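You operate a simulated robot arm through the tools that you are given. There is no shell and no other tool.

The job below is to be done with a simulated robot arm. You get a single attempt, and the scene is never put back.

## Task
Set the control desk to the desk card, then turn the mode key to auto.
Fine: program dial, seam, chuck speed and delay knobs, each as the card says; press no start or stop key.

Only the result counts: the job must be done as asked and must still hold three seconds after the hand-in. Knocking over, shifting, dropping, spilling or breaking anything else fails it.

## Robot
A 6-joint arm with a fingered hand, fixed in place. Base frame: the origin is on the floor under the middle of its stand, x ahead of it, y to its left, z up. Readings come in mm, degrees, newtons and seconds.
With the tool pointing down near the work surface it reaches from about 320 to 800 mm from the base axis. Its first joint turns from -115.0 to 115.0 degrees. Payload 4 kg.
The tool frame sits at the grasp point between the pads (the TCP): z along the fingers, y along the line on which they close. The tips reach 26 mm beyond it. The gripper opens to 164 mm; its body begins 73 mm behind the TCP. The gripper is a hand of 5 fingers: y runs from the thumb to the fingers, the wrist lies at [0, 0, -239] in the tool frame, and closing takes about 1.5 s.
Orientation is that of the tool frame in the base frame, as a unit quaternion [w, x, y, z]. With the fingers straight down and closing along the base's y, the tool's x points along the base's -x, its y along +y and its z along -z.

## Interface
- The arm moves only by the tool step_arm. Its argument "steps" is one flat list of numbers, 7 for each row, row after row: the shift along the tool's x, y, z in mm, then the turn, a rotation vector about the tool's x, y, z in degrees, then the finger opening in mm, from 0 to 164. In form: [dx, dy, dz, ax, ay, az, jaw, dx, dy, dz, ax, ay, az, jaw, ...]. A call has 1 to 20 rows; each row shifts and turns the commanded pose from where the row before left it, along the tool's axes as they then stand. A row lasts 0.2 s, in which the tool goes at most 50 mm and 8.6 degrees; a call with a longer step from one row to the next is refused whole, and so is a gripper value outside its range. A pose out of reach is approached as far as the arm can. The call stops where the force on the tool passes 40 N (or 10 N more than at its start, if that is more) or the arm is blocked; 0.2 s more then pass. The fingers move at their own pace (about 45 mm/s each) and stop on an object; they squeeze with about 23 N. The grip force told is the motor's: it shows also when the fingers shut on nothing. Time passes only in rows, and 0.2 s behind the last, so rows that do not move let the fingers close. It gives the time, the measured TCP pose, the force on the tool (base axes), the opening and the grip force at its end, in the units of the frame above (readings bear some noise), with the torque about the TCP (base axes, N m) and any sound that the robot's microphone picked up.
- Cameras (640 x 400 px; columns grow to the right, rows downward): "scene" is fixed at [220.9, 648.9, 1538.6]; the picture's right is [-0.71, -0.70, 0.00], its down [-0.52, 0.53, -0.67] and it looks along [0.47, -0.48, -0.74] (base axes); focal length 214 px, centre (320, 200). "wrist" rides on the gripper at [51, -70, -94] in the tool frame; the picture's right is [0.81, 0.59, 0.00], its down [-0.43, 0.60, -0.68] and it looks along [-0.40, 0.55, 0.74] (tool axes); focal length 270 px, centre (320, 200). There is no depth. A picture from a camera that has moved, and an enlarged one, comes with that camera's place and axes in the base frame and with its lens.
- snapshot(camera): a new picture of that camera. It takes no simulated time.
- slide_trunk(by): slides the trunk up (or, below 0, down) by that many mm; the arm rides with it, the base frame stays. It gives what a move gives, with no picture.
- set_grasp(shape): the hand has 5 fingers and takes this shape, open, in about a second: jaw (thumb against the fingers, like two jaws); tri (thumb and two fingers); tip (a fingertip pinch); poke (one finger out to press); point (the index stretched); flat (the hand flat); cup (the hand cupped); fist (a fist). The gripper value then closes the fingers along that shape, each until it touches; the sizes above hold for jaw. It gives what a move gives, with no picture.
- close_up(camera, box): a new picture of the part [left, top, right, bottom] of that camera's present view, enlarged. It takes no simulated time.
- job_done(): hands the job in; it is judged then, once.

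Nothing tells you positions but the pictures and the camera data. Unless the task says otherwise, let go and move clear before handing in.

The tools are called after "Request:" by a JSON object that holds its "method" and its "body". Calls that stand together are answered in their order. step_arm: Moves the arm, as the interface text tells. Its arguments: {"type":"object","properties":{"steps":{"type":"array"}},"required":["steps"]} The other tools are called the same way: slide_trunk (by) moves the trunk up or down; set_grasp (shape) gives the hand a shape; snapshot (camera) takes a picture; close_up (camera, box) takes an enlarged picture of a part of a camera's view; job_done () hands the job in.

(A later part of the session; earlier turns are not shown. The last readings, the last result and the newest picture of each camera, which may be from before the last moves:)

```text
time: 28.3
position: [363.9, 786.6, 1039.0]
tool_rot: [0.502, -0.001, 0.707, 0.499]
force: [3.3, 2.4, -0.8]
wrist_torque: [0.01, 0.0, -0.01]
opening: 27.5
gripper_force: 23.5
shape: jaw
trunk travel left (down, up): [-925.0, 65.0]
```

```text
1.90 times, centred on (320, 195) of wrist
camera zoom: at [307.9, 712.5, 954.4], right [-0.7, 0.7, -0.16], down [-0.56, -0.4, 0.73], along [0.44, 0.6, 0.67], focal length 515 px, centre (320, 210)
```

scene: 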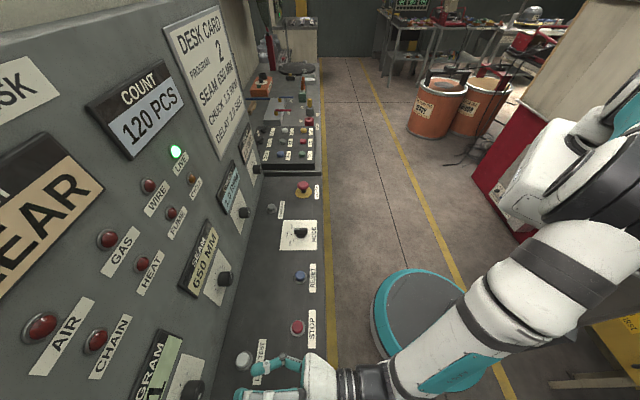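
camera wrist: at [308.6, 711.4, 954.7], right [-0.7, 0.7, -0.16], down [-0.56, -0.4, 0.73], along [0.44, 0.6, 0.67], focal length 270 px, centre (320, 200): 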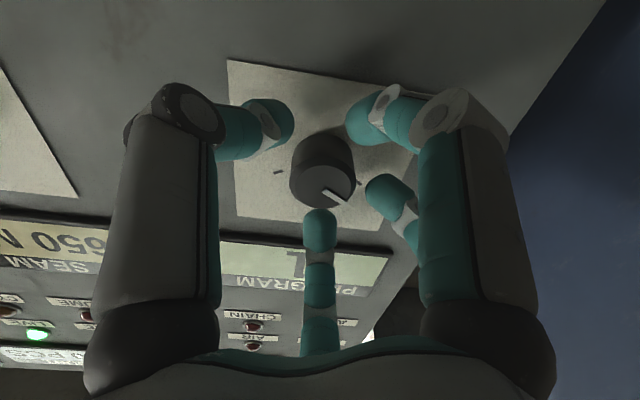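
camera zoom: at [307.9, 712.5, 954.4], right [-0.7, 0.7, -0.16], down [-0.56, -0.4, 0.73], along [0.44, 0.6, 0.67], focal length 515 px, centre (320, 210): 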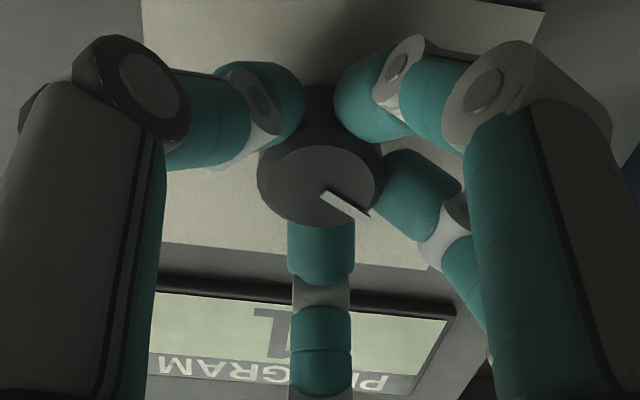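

The PROGRAM knob is held with 23 N and little side force. I'll turn it clockwise by 45° and read the display.

Request:
{"method": "step_arm", "body": {"steps": [0, 0, 0, 0, 0, 5, 20, 0, 0, 0, 0, 0, 5, 20, 0, 0, 0, 0, 0, 5, 20, 0, 0, 0, 0, 0, 5, 20, 0, 0, 0, 0, 0, 5, 20, 0, 0, 0, 0, 0, 5, 20, 0, 0, 0, 0, 0, 5, 20, 0, 0, 0, 0, 0, 5, 20, 0, 0, 0, 0, 0, 5, 20, 0, 0, 0, 0, 0, 0, 20, 0, 0, 0, 0, 0, 0, 20]}}

Request:
{"method": "close_up", "body": {"camera": "wrist", "box": [200, 80, 440, 300]}}

Request:
{"method": "close_up", "body": {"camera": "scene", "box": [100, 300, 300, 400]}}

```text
time: 30.7
position: [363.7, 787.9, 1039.4]
tool_rot: [0.272, 0.268, 0.653, 0.653]
force: [5.5, 6.1, 0.9]
wrist_torque: [0.0, 0.01, 0.04]
opening: 27.5
gripper_force: 22.7
shape: jaw
trunk travel left (down, up): [-925.0, 65.0]
```

```text
1.82 times, centred on (320, 190) of wrist
camera zoom: at [262.3, 757.9, 969.4], right [-0.57, 0.57, 0.58], down [-0.18, -0.78, 0.6], along [0.8, 0.24, 0.55], focal length 491 px, centre (320, 218)
```

zoom: 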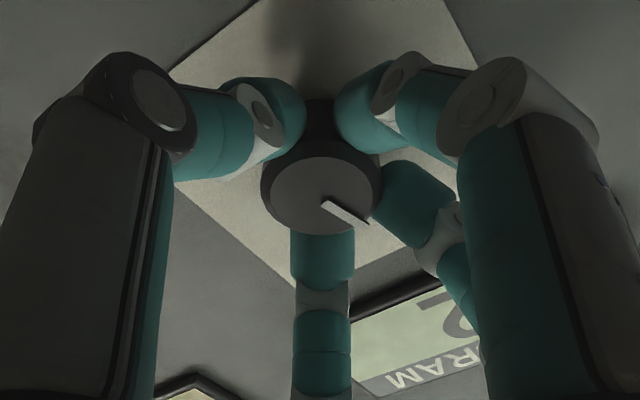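

```text
3.20 times, centred on (200, 350) of scene
camera zoom: at [220.9, 648.9, 1538.6], right [-0.71, -0.7, 0.0], down [-0.52, 0.53, -0.67], along [0.47, -0.48, -0.74], focal length 686 px, centre (704, -280)
```

zoom: 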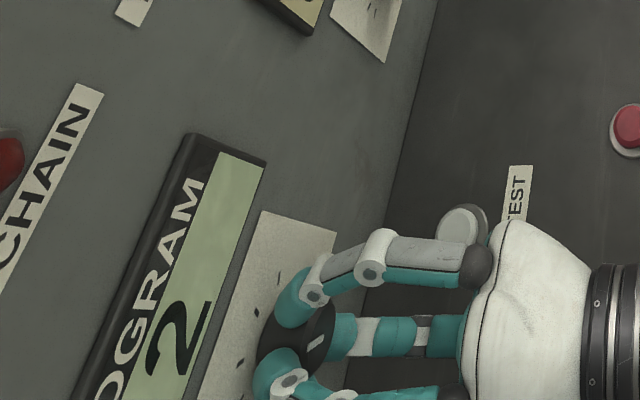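

The display now reads program 2. I'll release, back off and turn the wrist back, then check the value.

Request:
{"method": "step_arm", "body": {"steps": [0, 0, 0, 0, 0, 0, 52, 0, 0, 0, 0, 0, 0, 52, 0, 0, 0, 0, 0, 0, 52, 0, 0, -10, 0, 0, 0, 52, 0, 0, -20, 0, 0, 0, 52, 0, 0, -30, 0, 0, 0, 52, 0, 0, -30, 0, 0, 0, 52, 0, 0, 0, 0, 0, -7.5, 52, 0, 0, 0, 0, 0, -7.5, 52, 0, 0, 0, 0, 0, -7.5, 52, 0, 0, 0, 0, 0, -7.5, 52, 0, 0, 0, 0, 0, -7.5, 52, 0, 0, 0, 0, 0, -7.5, 52, 0, 0, 0, 0, 0, 0, 52]}}

Request:
{"method": "close_up", "body": {"camera": "wrist", "box": [220, 0, 420, 240]}}

Request:
{"method": "snapshot", "body": {"camera": "scene"}}

```text
time: 33.7
position: [298.6, 724.1, 1039.5]
tool_rot: [0.502, -0.001, 0.707, 0.499]
force: [0.5, -0.5, 0.0]
wrist_torque: [0.0, 0.02, -0.01]
opening: 51.9
gripper_force: 0.0
shape: jaw
trunk travel left (down, up): [-925.0, 65.0]
```

```text
1.67 times, centred on (320, 120) of wrist
camera zoom: at [243.3, 648.5, 954.4], right [-0.7, 0.7, -0.16], down [-0.56, -0.39, 0.73], along [0.44, 0.6, 0.67], focal length 450 px, centre (320, 333)
```

zoom: 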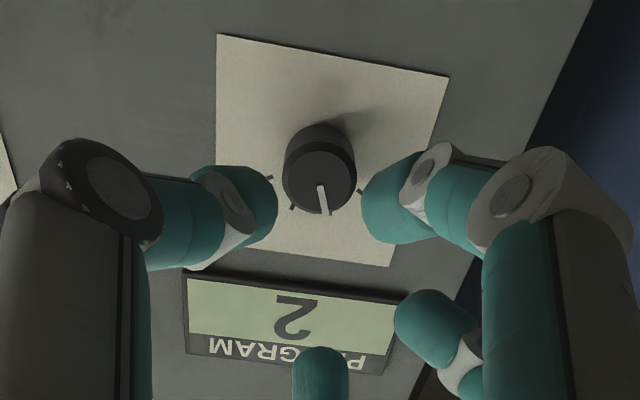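

```text
taken
```

scene: 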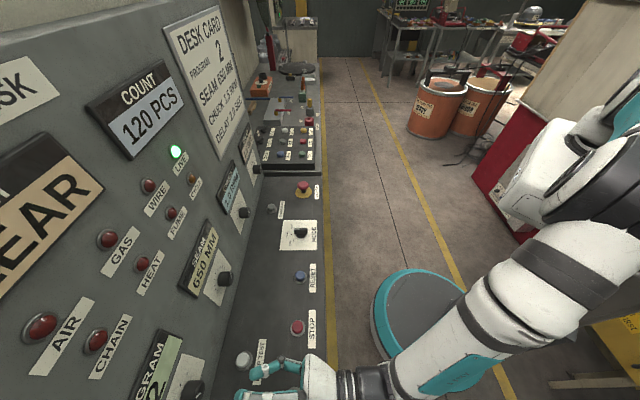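

PROGRAM holds at 2. The CHUCK knob lies above the MODE key and the DELAY knob above the ALL STOP button, and the wrist camera hangs about 85 mm below the hand, so I'll raise the hand and roll it 90° clockwise so the camera sits to the side.

Request:
{"method": "step_arm", "body": {"steps": [-21.3, 21.2, -12, 0, 0, 0, 64, -21.3, 21.2, -12, 0, 0, 0, 64, 0, 0, 0, 0, 0, 7.5, 64, 0, 0, 0, 0, 0, 7.5, 64, 0, 0, 0, 0, 0, 7.5, 64, 0, 0, 0, 0, 0, 7.5, 64, 0, 0, 0, 0, 0, 7.5, 64, 0, 0, 0, 0, 0, 7.5, 64, 0, 0, 0, 0, 0, 7.5, 64, 0, 0, 0, 0, 0, 7.5, 64, 0, 0, 0, 0, 0, 7.5, 64, 0, 0, 0, 0, 0, 7.5, 64, 0, 0, 0, 0, 0, 7.5, 64, 0, 0, 0, 0, 0, 7.5, 64, 0, 0, 0, 0, 0, 0, 64]}}

Request:
{"method": "snapshot", "body": {"camera": "scene"}}

Request:
{"method": "snapshot", "body": {"camera": "wrist"}}

```text
time: 36.4
position: [270.2, 834.9, 1096.8]
tool_rot: [0.102, 0.443, 0.555, 0.696]
force: [24.6, -32.4, 2.6]
wrist_torque: [0.63, 0.53, 1.3]
opening: 60.3
gripper_force: 0.1
shape: jaw
out of reach, approached as far as the arm can: row 10, 11, 12, 13
trunk travel left (down, up): [-925.0, 65.0]
stopped in row 13: the force on the tool passed its limit at 45 N (the readings are from after the stop); the commanded pose is now the measured one
```

```text
taken
```

scene: 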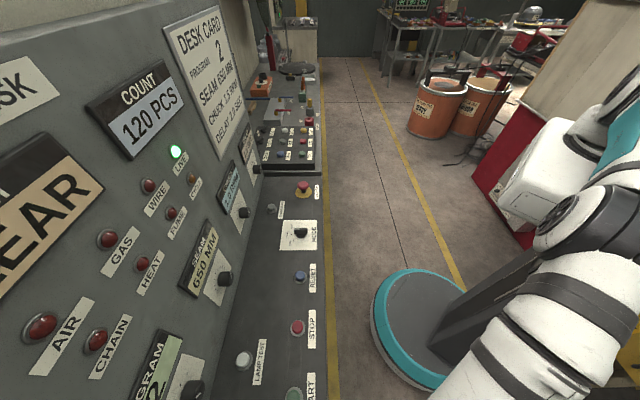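

```text
taken
camera wrist: at [149.9, 829.8, 1063.5], right [-0.27, 0.3, 0.92], down [-0.03, -0.95, 0.3], along [0.96, 0.05, 0.27], focal length 270 px, centre (320, 200)
```

wrist: 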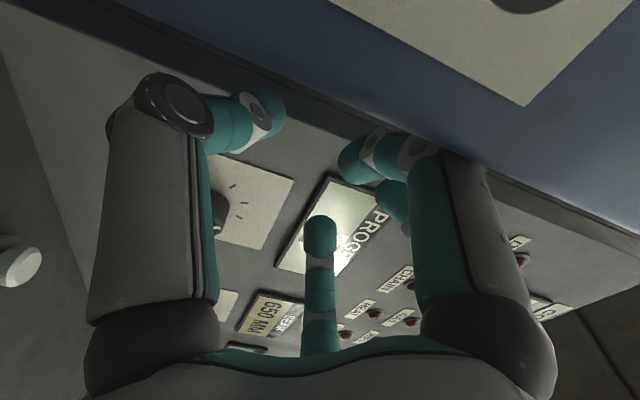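

The roll ran into a joint limit and the arm drifted left until a finger pressed the neighbouring blue cabinet with about 40 N. I'll first move straight away from it to the right.

Request:
{"method": "step_arm", "body": {"steps": [-8.6, 5.0, 0.3, 0, 0, 0, 60, -17.2, 10.1, 0.6, 0, 0, 0, 60, -25.9, 15.1, 1.0, 0, 0, 0, 60, 0, 0, 0, 0, 0, 0, 60]}}

Request:
{"method": "snapshot", "body": {"camera": "wrist"}}

Request:
{"method": "snapshot", "body": {"camera": "scene"}}

```text
time: 37.4
position: [303.1, 842.2, 1091.2]
tool_rot: [0.101, 0.439, 0.558, 0.697]
force: [0.0, -0.5, 0.5]
wrist_torque: [0.01, -0.02, 0.01]
opening: 60.3
gripper_force: 0.1
shape: jaw
out of reach, approached as far as the arm can: row 1, 2, 3
trunk travel left (down, up): [-925.0, 65.0]
```

```text
taken
camera wrist: at [181.0, 834.6, 1055.4], right [-0.28, 0.3, 0.91], down [-0.03, -0.95, 0.31], along [0.96, 0.06, 0.27], focal length 270 px, centre (320, 200)
```

wrist: 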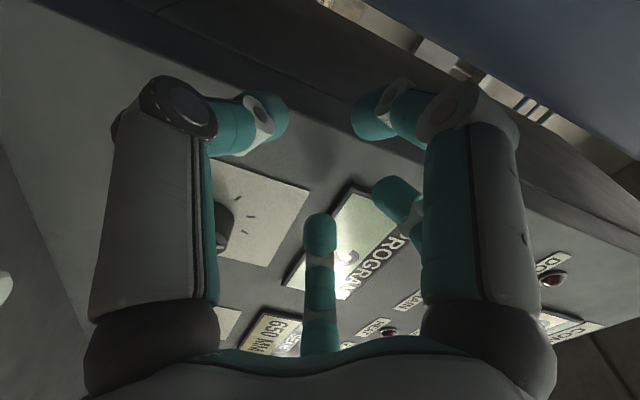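

```text
taken
```

scene: 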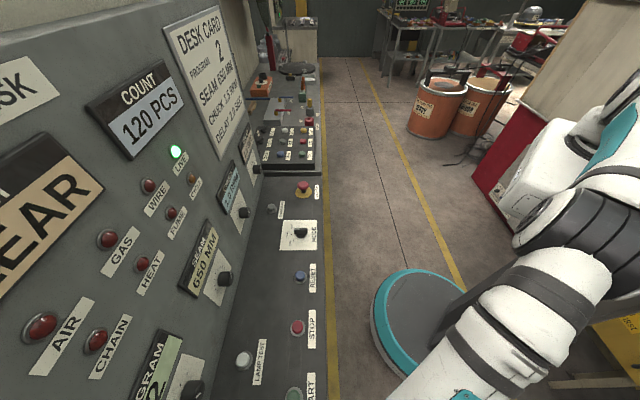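

The force is gone, but the arm is still against its joint limit with the fingertips near the panel. I'll roll back and retreat from the panel at the same time, in small steps.

Request:
{"method": "step_arm", "body": {"steps": [0, 0, -10, 0, 0, -7.5, 60, 0, 0, -10, 0, 0, -7.5, 60, 0, 0, -10, 0, 0, -7.5, 60, 0, 0, 0, 0, 0, 0, 60]}}

```text
time: 38.4
position: [280.3, 821.1, 1090.6]
tool_rot: [0.233, 0.321, 0.634, 0.663]
force: [0.8, -0.7, -0.2]
wrist_torque: [0.03, -0.01, 0.01]
opening: 60.6
gripper_force: 0.1
shape: jaw
trunk travel left (down, up): [-925.0, 65.0]
```

The arm is moving freely again. I'll keep rolling back to the earlier roll while retreating a little more from the panel.

Request:
{"method": "step_arm", "body": {"steps": [0, 0, -10, 0, 0, -7.5, 60, 0, 0, -10, 0, 0, -7.5, 60, 0, 0, -10, 0, 0, -7.5, 60, 0, 0, -10, 0, 0, -7.5, 60, 0, 0, -10, 0, 0, -7.5, 60, 0, 0, -10, 0, 0, -7.5, 60, 0, 0, -10, 0, 0, -7.5, 60, 0, 0, 0, 0, 0, 0, 60]}}

Request:
{"method": "snapshot", "body": {"camera": "wrist"}}

```text
time: 40.2
position: [230.1, 772.4, 1091.0]
tool_rot: [0.503, 0.008, 0.71, 0.492]
force: [0.2, 0.3, 0.1]
wrist_torque: [-0.01, -0.05, 0.01]
opening: 60.0
gripper_force: 0.1
shape: jaw
trunk travel left (down, up): [-925.0, 65.0]
```

```text
taken
camera wrist: at [172.5, 697.6, 1006.6], right [-0.68, 0.71, -0.16], down [-0.56, -0.38, 0.73], along [0.46, 0.59, 0.66], focal length 270 px, centre (320, 200)
```

wrist: 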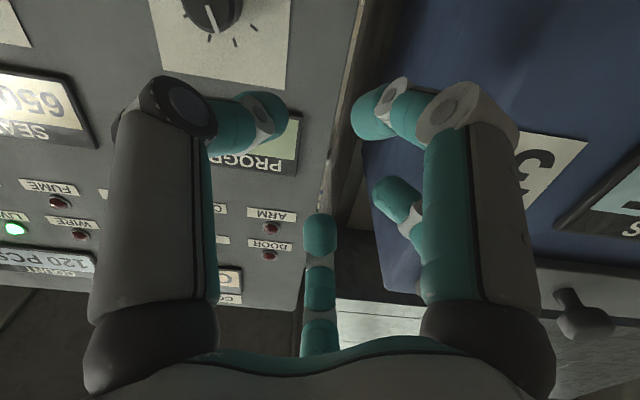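

I have full control again, standing left of the PROGRAM knob, and nothing in view has moved. I'll move back right to a clear spot in front of the SEAM area, higher and further from the panel, before trying the roll the other way.

Request:
{"method": "step_arm", "body": {"steps": [-30.6, -26.7, -6.26, 0, 0, 0, 60, -30.6, -26.7, -6.26, 0, 0, 0, 60, -30.6, -26.7, -6.26, 0, 0, 0, 60, -30.6, -26.7, -6.26, 0, 0, 0, 60, -30.6, -26.7, -6.26, 0, 0, 0, 60, -30.6, -26.7, -6.26, 0, 0, 0, 60, -30.6, -26.7, -6.26, 0, 0, 0, 60, 0, 0, 0, -1.24, 0.56, 0, 60, 0, 0, 0, 0, 0, 0, 60]}}

Request:
{"method": "snapshot", "body": {"camera": "scene"}}

Request:
{"method": "snapshot", "body": {"camera": "wrist"}}

```text
time: 42.2
position: [411.1, 567.4, 1123.1]
tool_rot: [0.498, 0.001, 0.71, 0.498]
force: [-0.7, -0.5, -0.4]
wrist_torque: [0.0, -0.05, 0.01]
opening: 60.4
gripper_force: 0.1
shape: jaw
out of reach, approached as far as the arm can: row 6, 7, 8
trunk travel left (down, up): [-925.0, 65.0]
```

```text
taken
```

scene: 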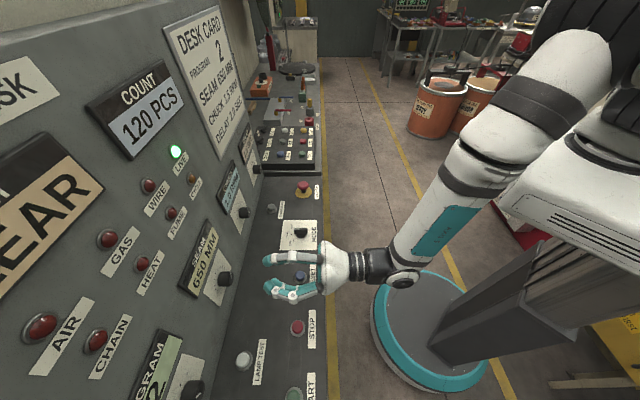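

```text
taken
camera wrist: at [355.0, 492.7, 1038.2], right [-0.7, 0.7, -0.15], down [-0.56, -0.4, 0.73], along [0.45, 0.6, 0.66], focal length 270 px, centre (320, 200)
```

wrist: 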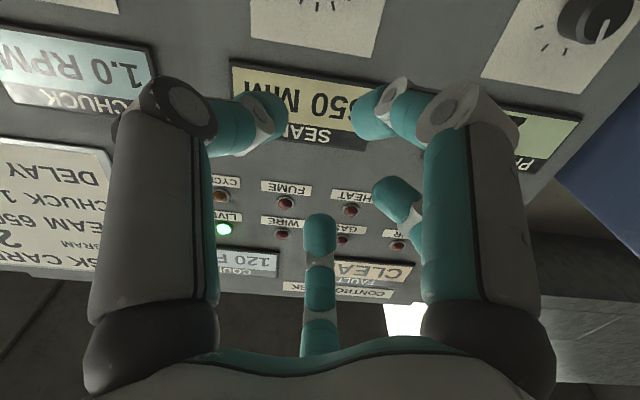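

The arm is clear at mid-panel and only the far-back part of that move was out of reach. I'll come forward a little and test rolling counter-clockwise in small steps here.

Request:
{"method": "step_arm", "body": {"steps": [0, 0, 20, 0, 0, 0, 60, 0, 0, 10, 0, 0, -7.5, 60, 0, 0, 0, 0, 0, -7.5, 60, 0, 0, 0, 0, 0, -7.5, 60, 0, 0, 0, 0, 0, -7.5, 60, 0, 0, 0, 0, 0, 0, 60]}}

```text
time: 43.6
position: [433.0, 589.9, 1122.3]
tool_rot: [0.612, -0.183, 0.683, 0.353]
force: [-0.1, -0.1, 0.4]
wrist_torque: [0.01, 0.0, -0.01]
opening: 60.2
gripper_force: 0.1
shape: jaw
trunk travel left (down, up): [-925.0, 65.0]
```

Rolling this way works without any drift. I'll carry on to −90° so the camera points to the right side.

Request:
{"method": "step_arm", "body": {"steps": [0, 0, 0, 0, 0, -7.5, 60, 0, 0, 0, 0, 0, -7.5, 60, 0, 0, 0, 0, 0, -7.5, 60, 0, 0, 0, 0, 0, -7.5, 60, 0, 0, 0, 0, 0, 0, 60]}}

Request:
{"method": "step_arm", "body": {"steps": [0, 0, 0, 0, 0, -7.5, 60, 0, 0, 0, 0, 0, -7.5, 60, 0, 0, 0, 0, 0, -7.5, 60, 0, 0, 0, 0, 0, -7.5, 60, 0, 0, 0, 0, 0, 0, 60]}}

Request:
{"method": "snapshot", "body": {"camera": "scene"}}

Request:
{"method": "snapshot", "body": {"camera": "wrist"}}

```text
time: 44.8
position: [432.7, 589.5, 1124.3]
tool_rot: [0.683, -0.354, 0.612, 0.184]
force: [-0.5, -0.4, -0.1]
wrist_torque: [-0.01, 0.0, 0.02]
opening: 60.3
gripper_force: 0.1
shape: jaw
trunk travel left (down, up): [-925.0, 65.0]
```

```text
time: 46.0
position: [432.9, 589.6, 1122.9]
tool_rot: [0.707, -0.501, 0.5, 0.0]
force: [0.5, 0.6, -0.5]
wrist_torque: [-0.01, 0.01, -0.03]
opening: 60.2
gripper_force: 0.1
shape: jaw
trunk travel left (down, up): [-925.0, 65.0]
```

```text
taken
```

scene: 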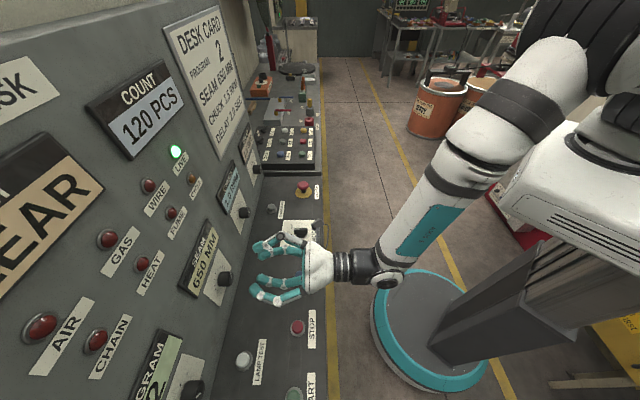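

```text
taken
camera wrist: at [427.2, 464.1, 1136.2], right [0.11, -0.11, -0.99], down [-0.99, 0.03, -0.12], along [0.05, 0.99, -0.11], focal length 270 px, centre (320, 200)
```

wrist: 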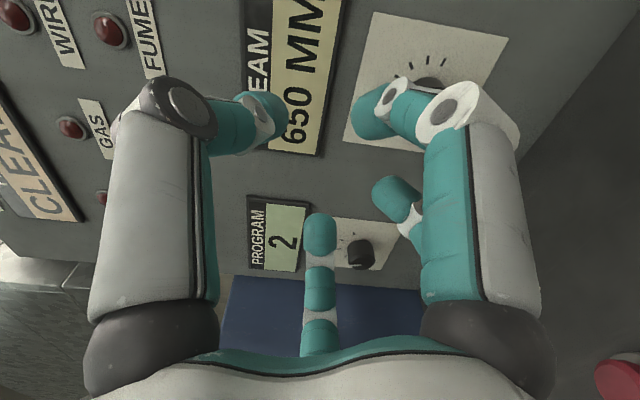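

The hand is rolled to −90° with the camera now on the right side, clear of the desk keys. I'll slide right at this height to stand in front of and above the CHUCK knob.

Request:
{"method": "step_arm", "body": {"steps": [24.9, -24.8, 0, 0, 0, 0, 60, 24.9, -24.8, 0, 0, 0, 0, 60, 24.9, -24.8, 0, 0, 0, 0, 60, 24.9, -24.8, 0, 0, 0, 0, 60, 24.9, -24.8, 0, 0, 0, 0, 60, 24.9, -24.8, 0, 0, 0, 0, 60, 0, 0, 0, 0, 0, 0, 60]}}

Request:
{"method": "snapshot", "body": {"camera": "scene"}}

Request:
{"method": "snapshot", "body": {"camera": "wrist"}}

Request:
{"method": "close_up", "body": {"camera": "scene", "box": [200, 140, 330, 260]}}

```text
time: 47.6
position: [459.0, 535.5, 1127.5]
tool_rot: [0.705, -0.493, 0.51, -0.012]
force: [-0.4, -0.1, 0.4]
wrist_torque: [0.0, -0.04, 0.01]
opening: 60.1
gripper_force: 0.1
shape: jaw
out of reach, approached as far as the arm can: row 2, 3, 4, 5, 6
trunk travel left (down, up): [-925.0, 65.0]
```

```text
taken
```

scene: 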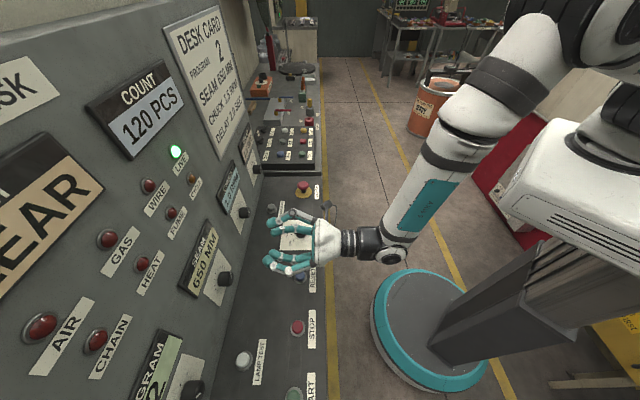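

```text
taken
camera wrist: at [449.7, 410.9, 1141.6], right [0.1, -0.12, -0.99], down [-0.99, 0.07, -0.11], along [0.08, 0.99, -0.11], focal length 270 px, centre (320, 200)
```

wrist: 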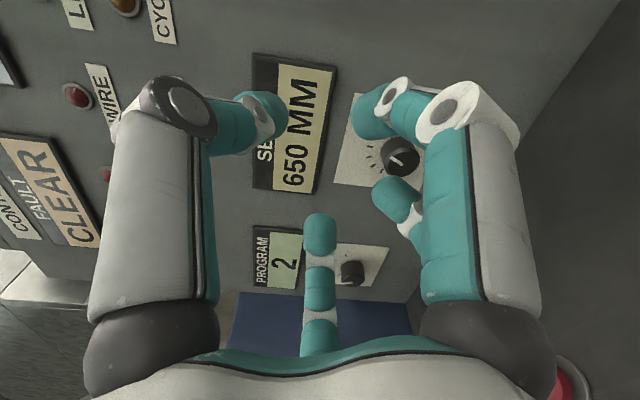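

```text
3.33 times, centred on (265, 200) of scene
camera zoom: at [220.9, 648.9, 1538.6], right [-0.71, -0.7, 0.0], down [-0.52, 0.53, -0.67], along [0.47, -0.48, -0.74], focal length 715 px, centre (503, 200)
```

zoom: 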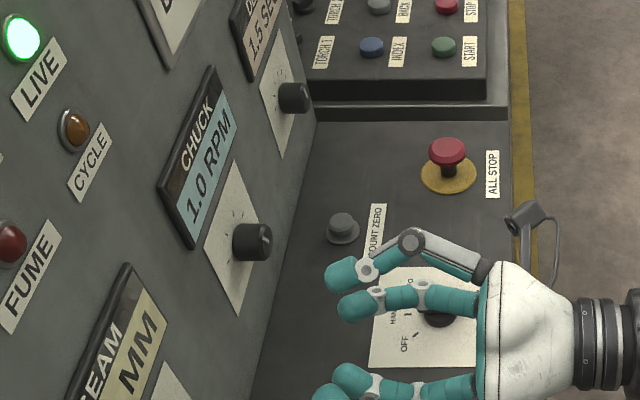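

The out-of-reach rows are because the hand is too close to the stand with a level tool. I'll go forward to about 745 mm, square up the tool again, and then slide right and down to the CHUCK standoff.

Request:
{"method": "step_arm", "body": {"steps": [0, 0, 21, 0, 0, 0, 60, 0, 0, 21, 0, 0, 0, 60, 0, 0, 0, -1.12, -1.63, 0, 60, 34.0, -20.0, 0, 0, 0, 0, 60, 34.0, -20.0, 0, 0, 0, 0, 60, 34.0, -20.0, 0, 0, 0, 0, 60, 34.0, -20.0, 0, 0, 0, 0, 60, 0, 0, 0, 0, 0, 0, 60]}}

Request:
{"method": "snapshot", "body": {"camera": "wrist"}}

Request:
{"method": "close_up", "body": {"camera": "scene", "box": [200, 140, 330, 260]}}

```text
time: 49.4
position: [450.1, 561.9, 1091.4]
tool_rot: [0.708, -0.497, 0.501, -0.001]
force: [0.1, 0.1, -0.3]
wrist_torque: [-0.02, 0.01, 0.02]
opening: 60.1
gripper_force: 0.2
shape: jaw
out of reach, approached as far as the arm can: row 1, 2, 4, 5, 6, 7
trunk travel left (down, up): [-925.0, 65.0]
```

```text
taken
camera wrist: at [445.3, 436.3, 1104.6], right [0.11, -0.11, -0.99], down [-0.99, 0.04, -0.12], along [0.05, 0.99, -0.1], focal length 270 px, centre (320, 200)
```

wrist: 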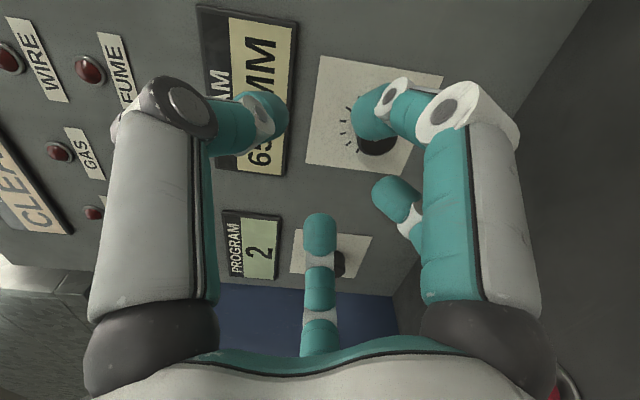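

```text
3.33 times, centred on (265, 200) of scene
camera zoom: at [220.9, 648.9, 1538.6], right [-0.71, -0.7, 0.0], down [-0.52, 0.53, -0.67], along [0.47, -0.48, -0.74], focal length 715 px, centre (503, 200)
```

zoom: 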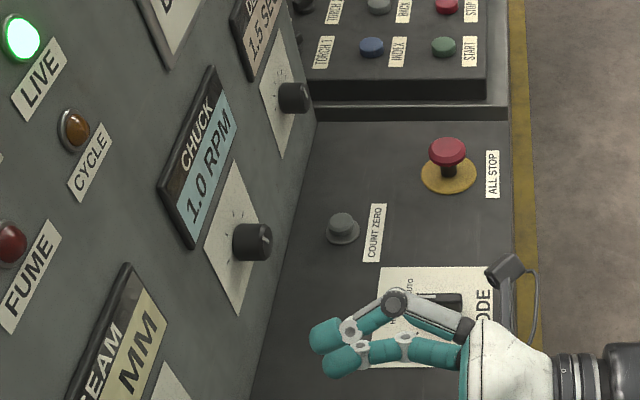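

The arm will not go further right at this roll, so a wrist joint seems to be near its other limit. I'll roll back to about −60°, which still keeps the camera well off to the side, and then try again in small steps.

Request:
{"method": "step_arm", "body": {"steps": [0, 0, 0, 0, 0, 7.5, 60, 0, 0, 0, 0, 0, 7.5, 60, 0, 0, 0, 0, 0, 7.5, 60, 0, 0, 0, 0, 0, 7.5, 60, 0, 0, 15, 0, 0, 0, 60, 0, 0, 15, 0, 0, 0, 60, 0, 0, 0, 0, 0, 0, 60]}}

Request:
{"method": "snapshot", "body": {"camera": "wrist"}}

```text
time: 51.0
position: [451.4, 599.4, 1093.7]
tool_rot: [0.683, -0.359, 0.607, 0.191]
force: [-0.6, 0.3, -0.6]
wrist_torque: [-0.03, -0.07, -0.05]
opening: 60.1
gripper_force: 0.0
shape: jaw
out of reach, approached as far as the arm can: row 1, 2, 5
trunk travel left (down, up): [-925.0, 65.0]
```

```text
taken
camera wrist: at [445.4, 477.3, 1061.9], right [-0.26, 0.25, -0.93], down [-0.97, -0.02, 0.26], along [0.05, 0.97, 0.25], focal length 270 px, centre (320, 200)
```

wrist: 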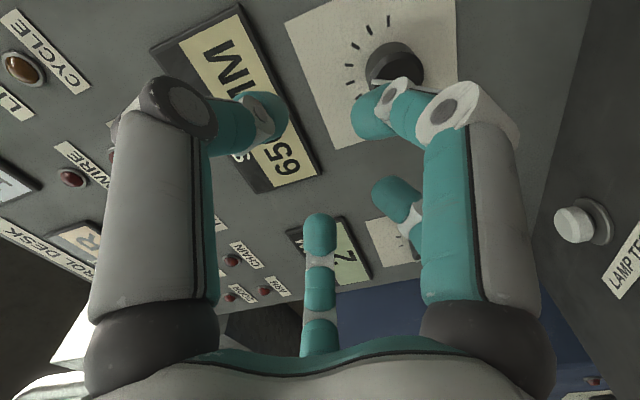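

I'm at about 743 mm out, 105 mm left of centre. I'll probe a move of 40 mm to the right with the tool squared, to see if the limit is gone at this roll.

Request:
{"method": "step_arm", "body": {"steps": [0, 0, 0, 1.11, 0.62, 0, 60, 5.2, -19.3, 0, 0, 0, 0, 60, 5.2, -19.3, 0, 0, 0, 0, 60, 0, 0, 0, 0, 0, 0, 60]}}

```text
time: 52.0
position: [463.8, 581.5, 1093.2]
tool_rot: [0.683, -0.352, 0.613, 0.182]
force: [-0.7, 0.4, 0.8]
wrist_torque: [0.01, 0.0, -0.02]
opening: 60.2
gripper_force: 0.1
shape: jaw
out of reach, approached as far as the arm can: row 2, 3
trunk travel left (down, up): [-925.0, 65.0]
```

Moving right stays blocked regardless of roll, while everything to the left works, so I believe the forearm roll flipped to its far side when the tool first tilted up and is now at its stop. I'll move back left, restore the roll, and then retrace to the tool-down pose to take the other wrist branch.

Request:
{"method": "step_arm", "body": {"steps": [-5.2, 19.3, 0, 0, 0, 0, 60, -5.2, 19.3, 0, 0, 0, 0, 60, 0, 0, 0, 0, 0, 7.5, 60, 0, 0, 0, 0, 0, 7.5, 60, 0, 0, 0, 0, 0, 7.5, 60, 0, 0, 0, 0, 0, 7.5, 60, 0, 0, 0, 0, 0, 7.5, 60, 0, 0, 0, 0, 0, 7.5, 60, 0, 0, 0, 0, 0, 7.5, 60, 0, 0, 0, 0, 0, 7.5, 60, 0, 0, 0, 0, 0, 0, 60]}}

Request:
{"method": "snapshot", "body": {"camera": "scene"}}

```text
time: 54.4
position: [435.3, 609.0, 1092.6]
tool_rot: [0.496, -0.003, 0.707, 0.505]
force: [0.0, -0.6, -0.7]
wrist_torque: [0.01, 0.0, 0.01]
opening: 60.2
gripper_force: 0.0
shape: jaw
trunk travel left (down, up): [-925.0, 65.0]
```

```text
taken
```

scene: 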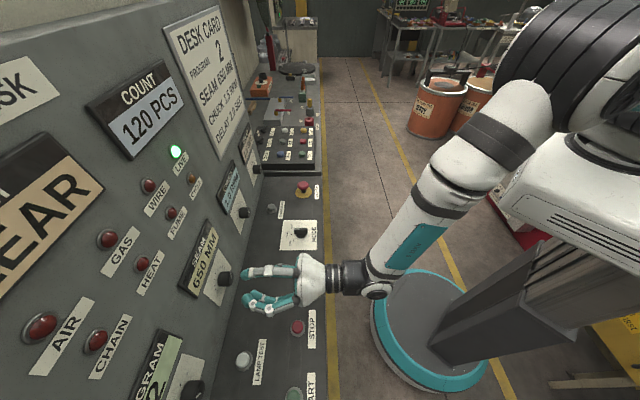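

I'm back at a known good pose left of centre. Now I'll tilt the tool back toward down in small steps, staying in free air above the desk.

Request:
{"method": "step_arm", "body": {"steps": [0, 0, -10, 3.54, 3.54, 0, 60, 0, 0, -10, 3.54, 3.54, 0, 60, 0, 0, -10, 3.54, 3.54, 0, 60, 0, 0, -10, 3.54, 3.54, 0, 60, 0, 0, -10, 3.54, 3.54, 0, 60, 0, 0, -10, 3.54, 3.54, 0, 60, 0, 0, 0, 0, 0, 0, 60]}}

Request:
{"method": "snapshot", "body": {"camera": "scene"}}

```text
time: 56.0
position: [393.6, 567.8, 1105.6]
tool_rot: [0.35, -0.005, 0.866, 0.356]
force: [0.2, 0.7, 0.0]
wrist_torque: [0.0, -0.03, 0.01]
opening: 60.1
gripper_force: 0.1
shape: jaw
trunk travel left (down, up): [-925.0, 65.0]
```

```text
taken
```

scene: 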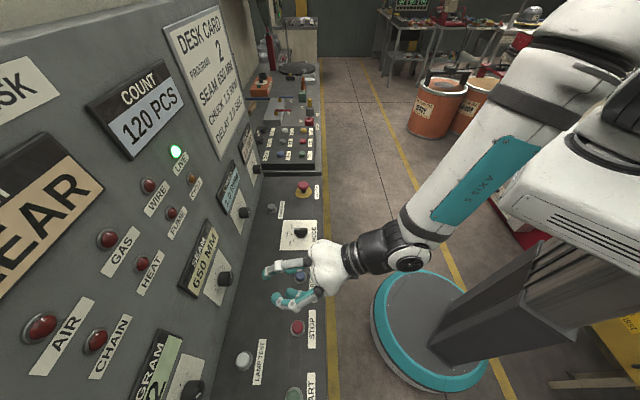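

The tilt is now 60° from down with no flagged rows. I'll continue in finer steps through the region where the tool lines up with the forearm.

Request:
{"method": "step_arm", "body": {"steps": [0, 0, -6, 2.12, 2.12, 0, 60, 0, 0, -6, 2.12, 2.12, 0, 60, 0, 0, -6, 2.12, 2.12, 0, 60, 0, 0, -6, 2.12, 2.12, 0, 60, 0, 0, -6, 2.12, 2.12, 0, 60, 0, 0, -6, 2.12, 2.12, 0, 60, 0, 0, -6, 2.12, 2.12, 0, 60, 0, 0, -6, 2.12, 2.12, 0, 60, 0, 0, -6, 2.12, 2.12, 0, 60, 0, 0, -6, 2.12, 2.12, 0, 60, 0, 0, 0, 0, 0, 0, 60]}}

Request:
{"method": "snapshot", "body": {"camera": "scene"}}

```text
time: 58.4
position: [368.5, 538.4, 1143.2]
tool_rot: [0.201, -0.004, 0.959, 0.198]
force: [-0.6, -0.1, -0.8]
wrist_torque: [-0.02, 0.02, -0.02]
opening: 60.0
gripper_force: 0.0
shape: jaw
out of reach, approached as far as the arm can: row 10
trunk travel left (down, up): [-925.0, 65.0]
```

```text
taken
```

scene: 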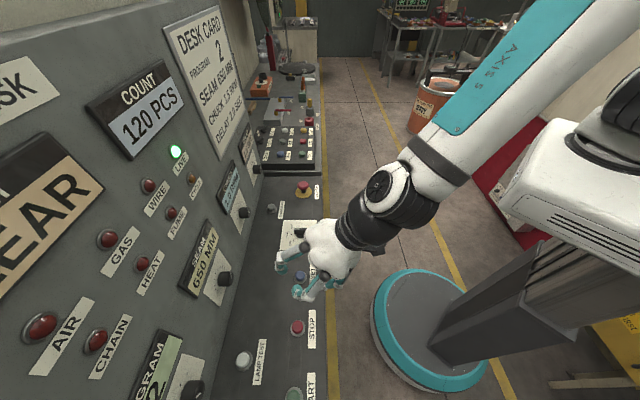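

The forearm is swinging round as hoped near alignment. I'll keep tilting down past this point.

Request:
{"method": "step_arm", "body": {"steps": [0, 0, -4, 2.12, 2.12, 0, 60, 0, 0, -4, 2.12, 2.12, 0, 60, 0, 0, -4, 2.12, 2.12, 0, 60, 0, 0, -4, 2.12, 2.12, 0, 60, 0, 0, -4, 2.12, 2.12, 0, 60, 0, 0, -4, 2.12, 2.12, 0, 60, 0, 0, -4, 2.12, 2.12, 0, 60, 0, 0, 0, 0, 0, 0, 60, 0, 0, 0, 0, 0, 0, 60]}}

Request:
{"method": "snapshot", "body": {"camera": "scene"}}

```text
time: 60.4
position: [363.9, 528.9, 1166.1]
tool_rot: [0.085, -0.001, 0.994, 0.074]
force: [0.4, 0.6, 0.5]
wrist_torque: [0.01, 0.01, -0.04]
opening: 60.2
gripper_force: 0.1
shape: jaw
out of reach, approached as far as the arm can: row 1
trunk travel left (down, up): [-925.0, 65.0]
```

```text
taken
```

scene: 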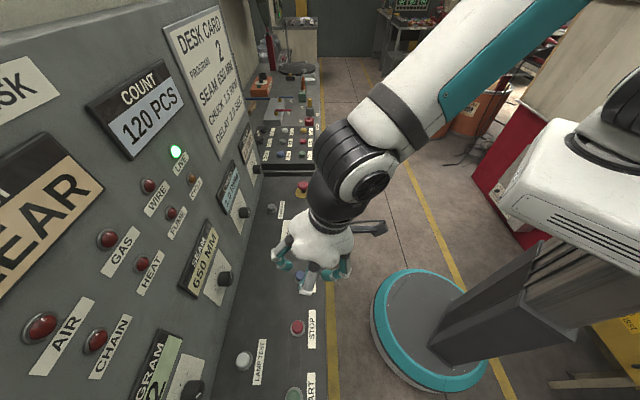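

The tool is nearly down and the forearm is back on its first side. I'll finish pointing the tool straight down and move right to about 86 mm right of the 45° line, over the desk but well above it.

Request:
{"method": "step_arm", "body": {"steps": [0, 0, 0, 4.25, 4.88, 0, 60, 0, 0, 0, 4.25, 4.88, 0, 60, -26.3, -31.1, 0, 0, 0, 0, 60, -26.3, -31.1, 0, 0, 0, 0, 60, -26.3, -31.1, 0, 0, 0, 0, 60, -26.3, -31.1, 0, 0, 0, 0, 60, -26.3, -31.1, 0, 0, 0, 0, 60, 0, 0, 0, 0, 0, 0, 60, 0, 0, 0, 0, 0, 0, 60]}}

Request:
{"method": "snapshot", "body": {"camera": "scene"}}

Request:
{"method": "snapshot", "body": {"camera": "wrist"}}

```text
time: 62.4
position: [496.6, 375.1, 1167.4]
tool_rot: [0.0, -0.001, 1.0, 0.0]
force: [-0.1, -0.4, 0.7]
wrist_torque: [0.02, 0.0, 0.0]
opening: 60.2
gripper_force: 0.1
shape: jaw
trunk travel left (down, up): [-925.0, 65.0]
```

```text
taken
```

scene: 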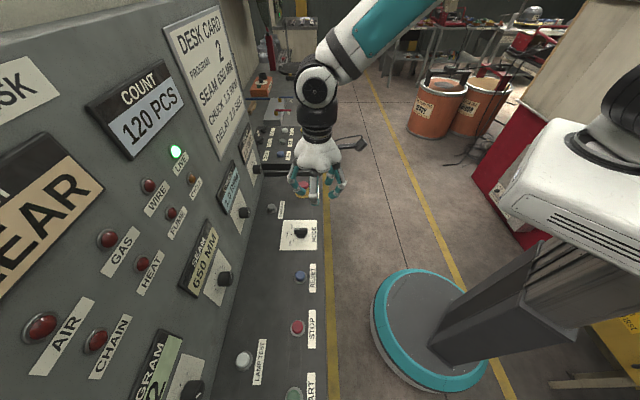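

```text
taken
camera wrist: at [447.6, 306.5, 1260.0], right [-0.81, 0.59, 0.0], down [0.43, 0.6, 0.68], along [0.4, 0.55, -0.74], focal length 270 px, centre (320, 200)
```

wrist: 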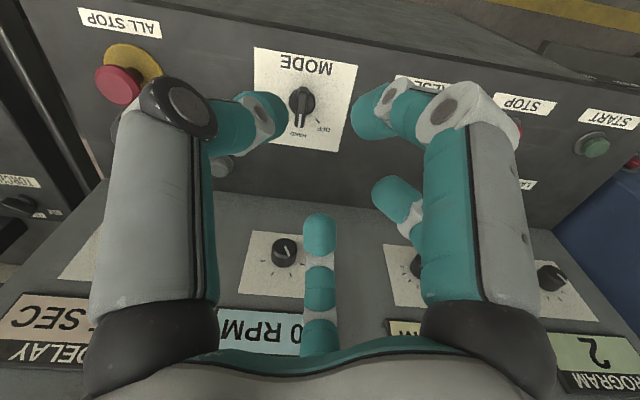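

The tool points straight down above the right half of the desk. From here I'll take enlarged views of the MODE key and the CHUCK knob.

Request:
{"method": "close_up", "body": {"camera": "wrist", "box": [240, 40, 370, 160]}}

Request:
{"method": "close_up", "body": {"camera": "wrist", "box": [230, 220, 390, 360]}}

Request:
{"method": "close_up", "body": {"camera": "scene", "box": [210, 130, 330, 260]}}

```text
3.33 times, centred on (305, 100) of wrist
camera zoom: at [447.6, 306.5, 1260.0], right [-0.81, 0.59, 0.0], down [0.43, 0.6, 0.68], along [0.4, 0.55, -0.74], focal length 901 px, centre (370, 533)
```

zoom: 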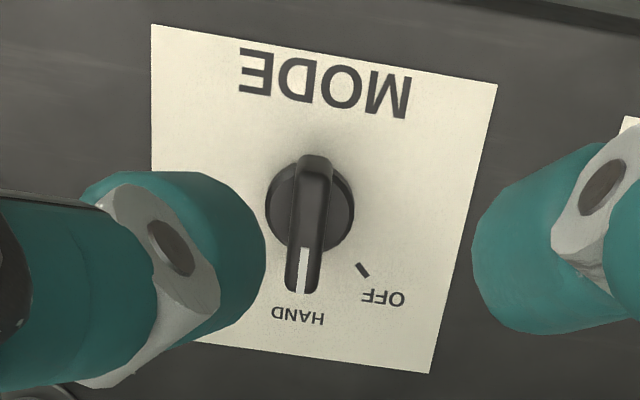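

```text
2.86 times, centred on (310, 290) of wrist
camera zoom: at [447.6, 306.5, 1260.0], right [-0.81, 0.59, 0.0], down [0.43, 0.6, 0.68], along [0.4, 0.55, -0.74], focal length 772 px, centre (349, -57)
```

zoom: 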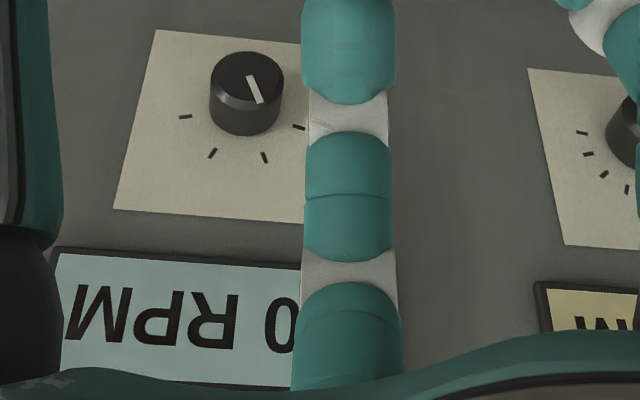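

```text
3.08 times, centred on (270, 195) of scene
camera zoom: at [220.9, 648.9, 1538.6], right [-0.71, -0.7, 0.0], down [-0.52, 0.53, -0.67], along [0.47, -0.48, -0.74], focal length 660 px, centre (474, 215)
```

zoom: 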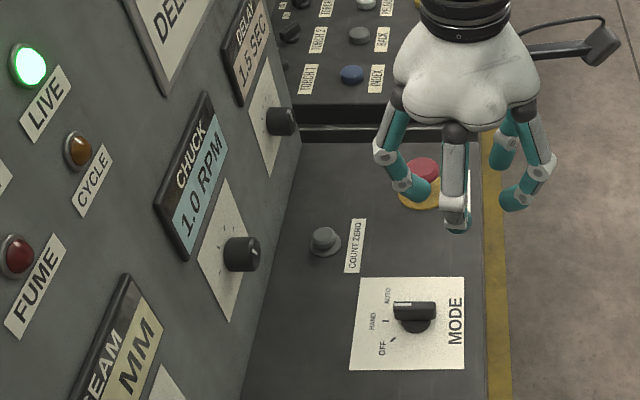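

The MODE key is a bar handle pointing at HAND, at about 673 mm out and 100 mm right, with AUTO one step clockwise; CHUCK sits on the second of four ticks. I'll now tilt the tool up within the arm's own plane so the wrist stays on this side.

Request:
{"method": "step_arm", "body": {"steps": [-8.54, 6.45, 5.5, -4.22, -5.585, 0, 60, -7.94, 6.0, 6.76, -4.22, -5.585, 0, 60, -7.22, 5.45, 7.93, -4.22, -5.585, 0, 60, -6.4, 4.83, 8.97, -4.22, -5.585, 0, 60, -5.48, 4.14, 9.88, -4.22, -5.585, 0, 60, -4.48, 3.38, 10.64, -4.22, -5.585, 0, 60, 0, 0, 0, 0, 0, 0, 60]}}

Request:
{"method": "snapshot", "body": {"camera": "scene"}}

```text
time: 64.0
position: [542.0, 393.7, 1140.1]
tool_rot: [0.235, 0.006, 0.961, 0.146]
force: [0.5, 0.8, -0.7]
wrist_torque: [0.01, 0.02, 0.04]
opening: 60.3
gripper_force: 0.1
shape: jaw
out of reach, approached as far as the arm can: row 5, 6
trunk travel left (down, up): [-925.0, 65.0]
```

```text
taken
```

scene: 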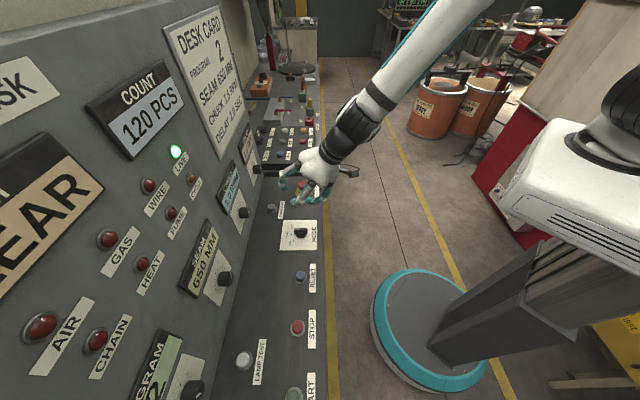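

The arm is passing the aligned point again, two rows were only partly reached, but nothing is being touched. I'll continue tilting in the same plane.

Request:
{"method": "step_arm", "body": {"steps": [-4.48, 3.38, 10.64, -4.22, -5.585, 0, 60, -3.41, 2.57, 11.25, -4.22, -5.585, 0, 60, -2.29, 1.73, 11.68, -4.22, -5.585, 0, 60, 0, 0, 0, 0, 0, 0, 60, 0, 0, 0, 0, 0, 0, 60]}}

Request:
{"method": "snapshot", "body": {"camera": "scene"}}

```text
time: 65.2
position: [562.9, 392.4, 1124.9]
tool_rot: [0.328, 0.008, 0.926, 0.186]
force: [0.4, 0.3, -0.4]
wrist_torque: [0.0, -0.01, 0.01]
opening: 60.0
gripper_force: 0.1
shape: jaw
out of reach, approached as far as the arm can: row 1, 2
trunk travel left (down, up): [-925.0, 65.0]
```

```text
taken
```

scene: 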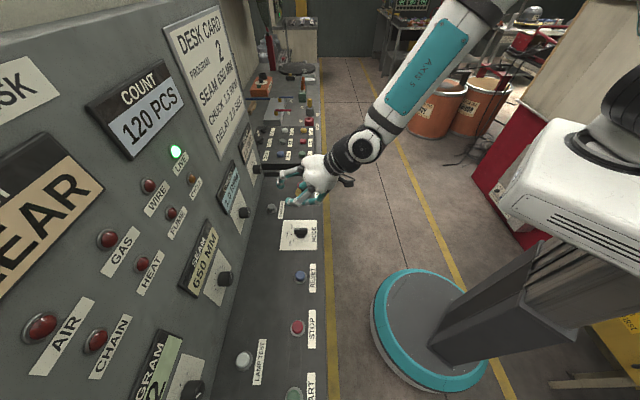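

The wrist has come through and the tool points 45° forward on the right side of the desk. I'll move out to about 745 mm and level the tool onto the panel direction.

Request:
{"method": "step_arm", "body": {"steps": [-0.45, 22.5, 32.3, 0, 0, 0, 60, -0.45, 22.5, 32.3, 0, 0, 0, 60, 0, 0, 0, -4.69, -3.69, 0, 60, 0, 0, 0, -4.69, -3.69, 0, 60, 0, 0, 0, -4.69, -3.69, 0, 60, 0, 0, 0, -4.69, -3.69, 0, 60, 0, 0, 0, -4.69, -3.69, 0, 60, 0, 0, 0, -4.69, -3.69, 0, 60, 0, 0, 0, 0, 0, 0, 60]}}

Request:
{"method": "snapshot", "body": {"camera": "scene"}}

Request:
{"method": "snapshot", "body": {"camera": "wrist"}}

```text
time: 67.2
position: [527.1, 549.0, 1107.8]
tool_rot: [0.498, -0.025, 0.774, 0.389]
force: [0.3, 0.1, 0.2]
wrist_torque: [0.03, -0.01, -0.04]
opening: 59.9
gripper_force: 0.0
shape: jaw
out of reach, approached as far as the arm can: row 4, 5, 6, 7, 8
trunk travel left (down, up): [-925.0, 65.0]
```

```text
taken
```

scene: 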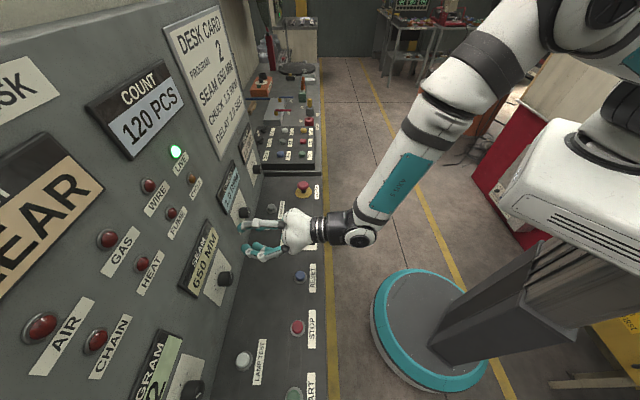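

```text
taken
camera wrist: at [461.2, 460.9, 1046.3], right [-0.66, 0.69, -0.3], down [-0.55, -0.16, 0.82], along [0.52, 0.71, 0.48], focal length 270 px, centre (320, 200)
```

wrist: 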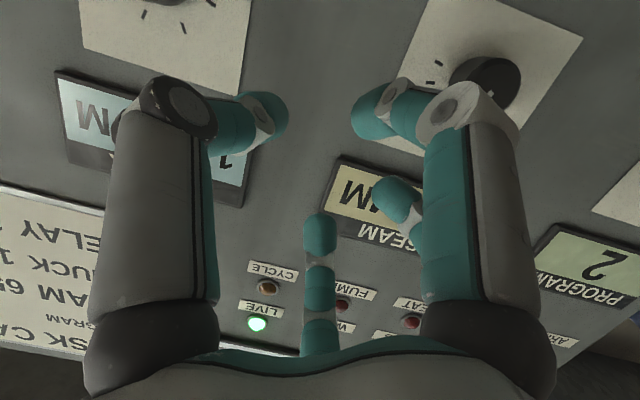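

The arm drifted back toward centre again: on this wrist branch it cannot serve the right side. I'll go back to tool-down once more, and this time roll the tool and tilt up with the tool leaning left of the arm's plane, so that the forearm turns the other way.

Request:
{"method": "step_arm", "body": {"steps": [12, 15.9, -1.7, 0, 0, 0, 60, 12, 15.9, -1.7, 0, 0, 0, 60, 0, 0, -10, 3.0, 3.97, -0.44, 60, 0, 0, -10, 3.0, 3.97, -0.44, 60, 0, 0, -10, 3.0, 3.97, -0.44, 60, 0, 0, -10, 3.0, 3.97, -0.44, 60, 0, 0, -8, 3.0, 3.97, -0.44, 60, 0, 0, 0, 0, 0, 0, 60]}}

```text
time: 69.0
position: [463.4, 547.4, 1122.3]
tool_rot: [0.358, -0.055, 0.891, 0.274]
force: [-0.4, 0.1, 0.1]
wrist_torque: [0.03, -0.02, 0.0]
opening: 60.2
gripper_force: 0.0
shape: jaw
trunk travel left (down, up): [-925.0, 65.0]
```

No rows were flagged. I'll continue tilting to straight down in fine steps.

Request:
{"method": "step_arm", "body": {"steps": [0, 0, -6, 2.1, 2.78, -0.31, 60, 0, 0, -6, 2.1, 2.78, -0.31, 60, 0, 0, -6, 2.1, 2.78, -0.31, 60, 0, 0, -6, 2.1, 2.78, -0.31, 60, 0, 0, -6, 2.1, 2.78, -0.31, 60, 0, 0, -6, 2.1, 2.78, -0.31, 60, 0, 0, -6, 2.1, 2.78, -0.31, 60, 0, 0, -6, 2.1, 2.78, -0.31, 60, 0, 0, -6, 2.1, 2.78, -0.31, 60, 0, 0, -4, 2.1, 2.78, -0.31, 60, 0, 0, -4, 2.1, 2.78, -0.31, 60, 0, 0, -4, 2.1, 2.78, -0.31, 60, 0, 0, 0, 2.1, 2.78, -0.31, 60, 0, 0, 0, 0, 0, 0, 60]}}

Request:
{"method": "snapshot", "body": {"camera": "scene"}}

```text
time: 72.0
position: [447.1, 521.6, 1165.3]
tool_rot: [0.13, -0.072, 0.988, 0.042]
force: [0.1, -0.3, 1.0]
wrist_torque: [-0.03, 0.0, 0.03]
opening: 60.3
gripper_force: 0.1
shape: jaw
out of reach, approached as far as the arm can: row 5, 6, 8, 9
trunk travel left (down, up): [-925.0, 65.0]
```

```text
taken
```

scene: 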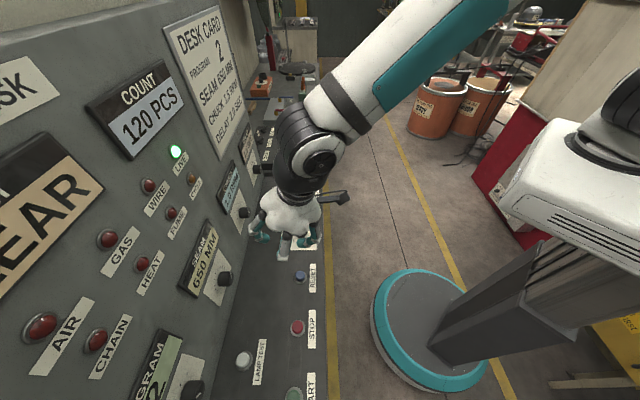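

The tool is nearly down again with the forearm on its first side. I'll straighten it to vertical and then roll it clockwise by about 128° in free air, watching for any flag.

Request:
{"method": "step_arm", "body": {"steps": [0, 0, 0, 1.87, 7.62, 0, 60, 0, 0, 0, 1.87, 7.62, 0, 60, 0, 0, 0, 0, 0, 8, 60, 0, 0, 0, 0, 0, 8, 60, 0, 0, 0, 0, 0, 8, 60, 0, 0, 0, 0, 0, 8, 60, 0, 0, 0, 0, 0, 8, 60, 0, 0, 0, 0, 0, 8, 60, 0, 0, 0, 0, 0, 8, 60, 0, 0, 0, 0, 0, 8, 60, 0, 0, 0, 0, 0, 8, 60, 0, 0, 0, 0, 0, 8, 60, 0, 0, 0, 0, 0, 8, 60, 0, 0, 0, 0, 0, 8, 60, 0, 0, 0, 0, 0, 8, 60, 0, 0, 0, 0, 0, 8, 60, 0, 0, 0, 0, 0, 8, 60, 0, 0, 0, 0, 0, 8, 60, 0, 0, 0, 0, 0, 0, 60]}}

Request:
{"method": "snapshot", "body": {"camera": "scene"}}

```text
time: 76.0
position: [448.3, 522.0, 1165.1]
tool_rot: [0.0, 0.865, 0.502, -0.001]
force: [-0.1, 0.4, 1.5]
wrist_torque: [-0.02, 0.0, -0.01]
opening: 60.2
gripper_force: 0.0
shape: jaw
trunk travel left (down, up): [-925.0, 65.0]
```

```text
taken
```

scene: 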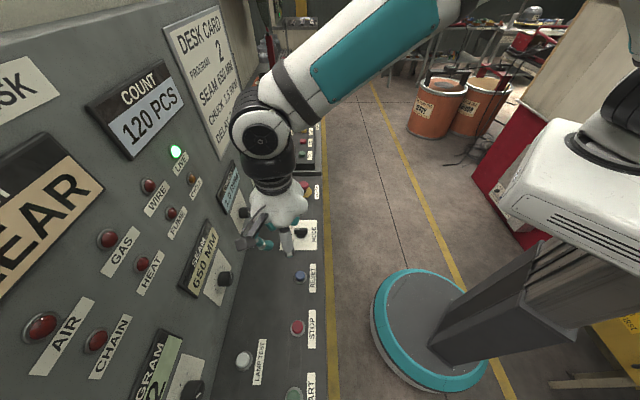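

The roll went through cleanly. Now I'll move right with the tool still vertical, to about 600 mm out and 200 mm right, high above the desk.

Request:
{"method": "step_arm", "body": {"steps": [-21.3, 31.5, 0, 0, 0, 0, 60, -21.3, 31.5, 0, 0, 0, 0, 60, -21.3, 31.5, 0, 0, 0, 0, 60, -21.3, 31.5, 0, 0, 0, 0, 60, -21.3, 31.5, 0, 0, 0, 0, 60, -21.3, 31.5, 0, 0, 0, 0, 60, -21.3, 31.5, 0, 0, 0, 0, 60, 0, 0, 0, 0, 0, 0, 60]}}

Request:
{"method": "step_arm", "body": {"steps": [7.77, 2.12, 3.9, -1.317, 4.826, 0, 60, 7.41, 2.02, 4.59, -1.317, 4.826, 0, 60, 6.99, 1.91, 5.24, -1.317, 4.826, 0, 60, 6.53, 1.78, 5.85, -1.317, 4.826, 0, 60, 6.01, 1.64, 6.42, -1.317, 4.826, 0, 60, 0, 0, 0, 0, 0, 0, 60]}}

Request:
{"method": "snapshot", "body": {"camera": "scene"}}

```text
time: 77.8
position: [566.9, 282.2, 1165.1]
tool_rot: [0.0, 0.864, 0.504, -0.001]
force: [0.1, -0.1, 0.0]
wrist_torque: [-0.02, 0.0, 0.0]
opening: 60.1
gripper_force: 0.1
shape: jaw
trunk travel left (down, up): [-925.0, 65.0]
```

```text
time: 79.2
position: [593.4, 311.5, 1145.0]
tool_rot: [-0.056, 0.844, 0.491, 0.209]
force: [0.4, -0.6, -0.6]
wrist_torque: [0.03, -0.02, -0.01]
opening: 60.2
gripper_force: 0.1
shape: jaw
trunk travel left (down, up): [-925.0, 65.0]
```

```text
taken
```

scene: 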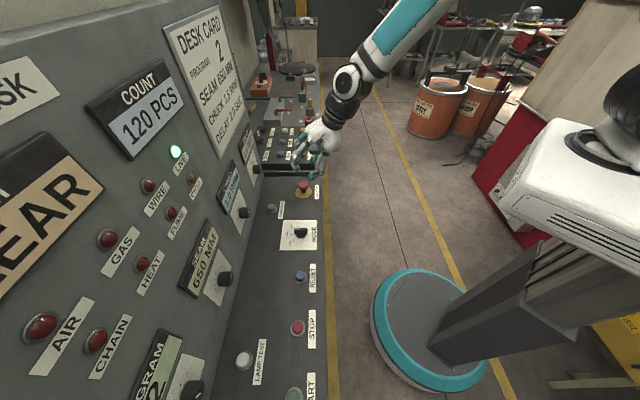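

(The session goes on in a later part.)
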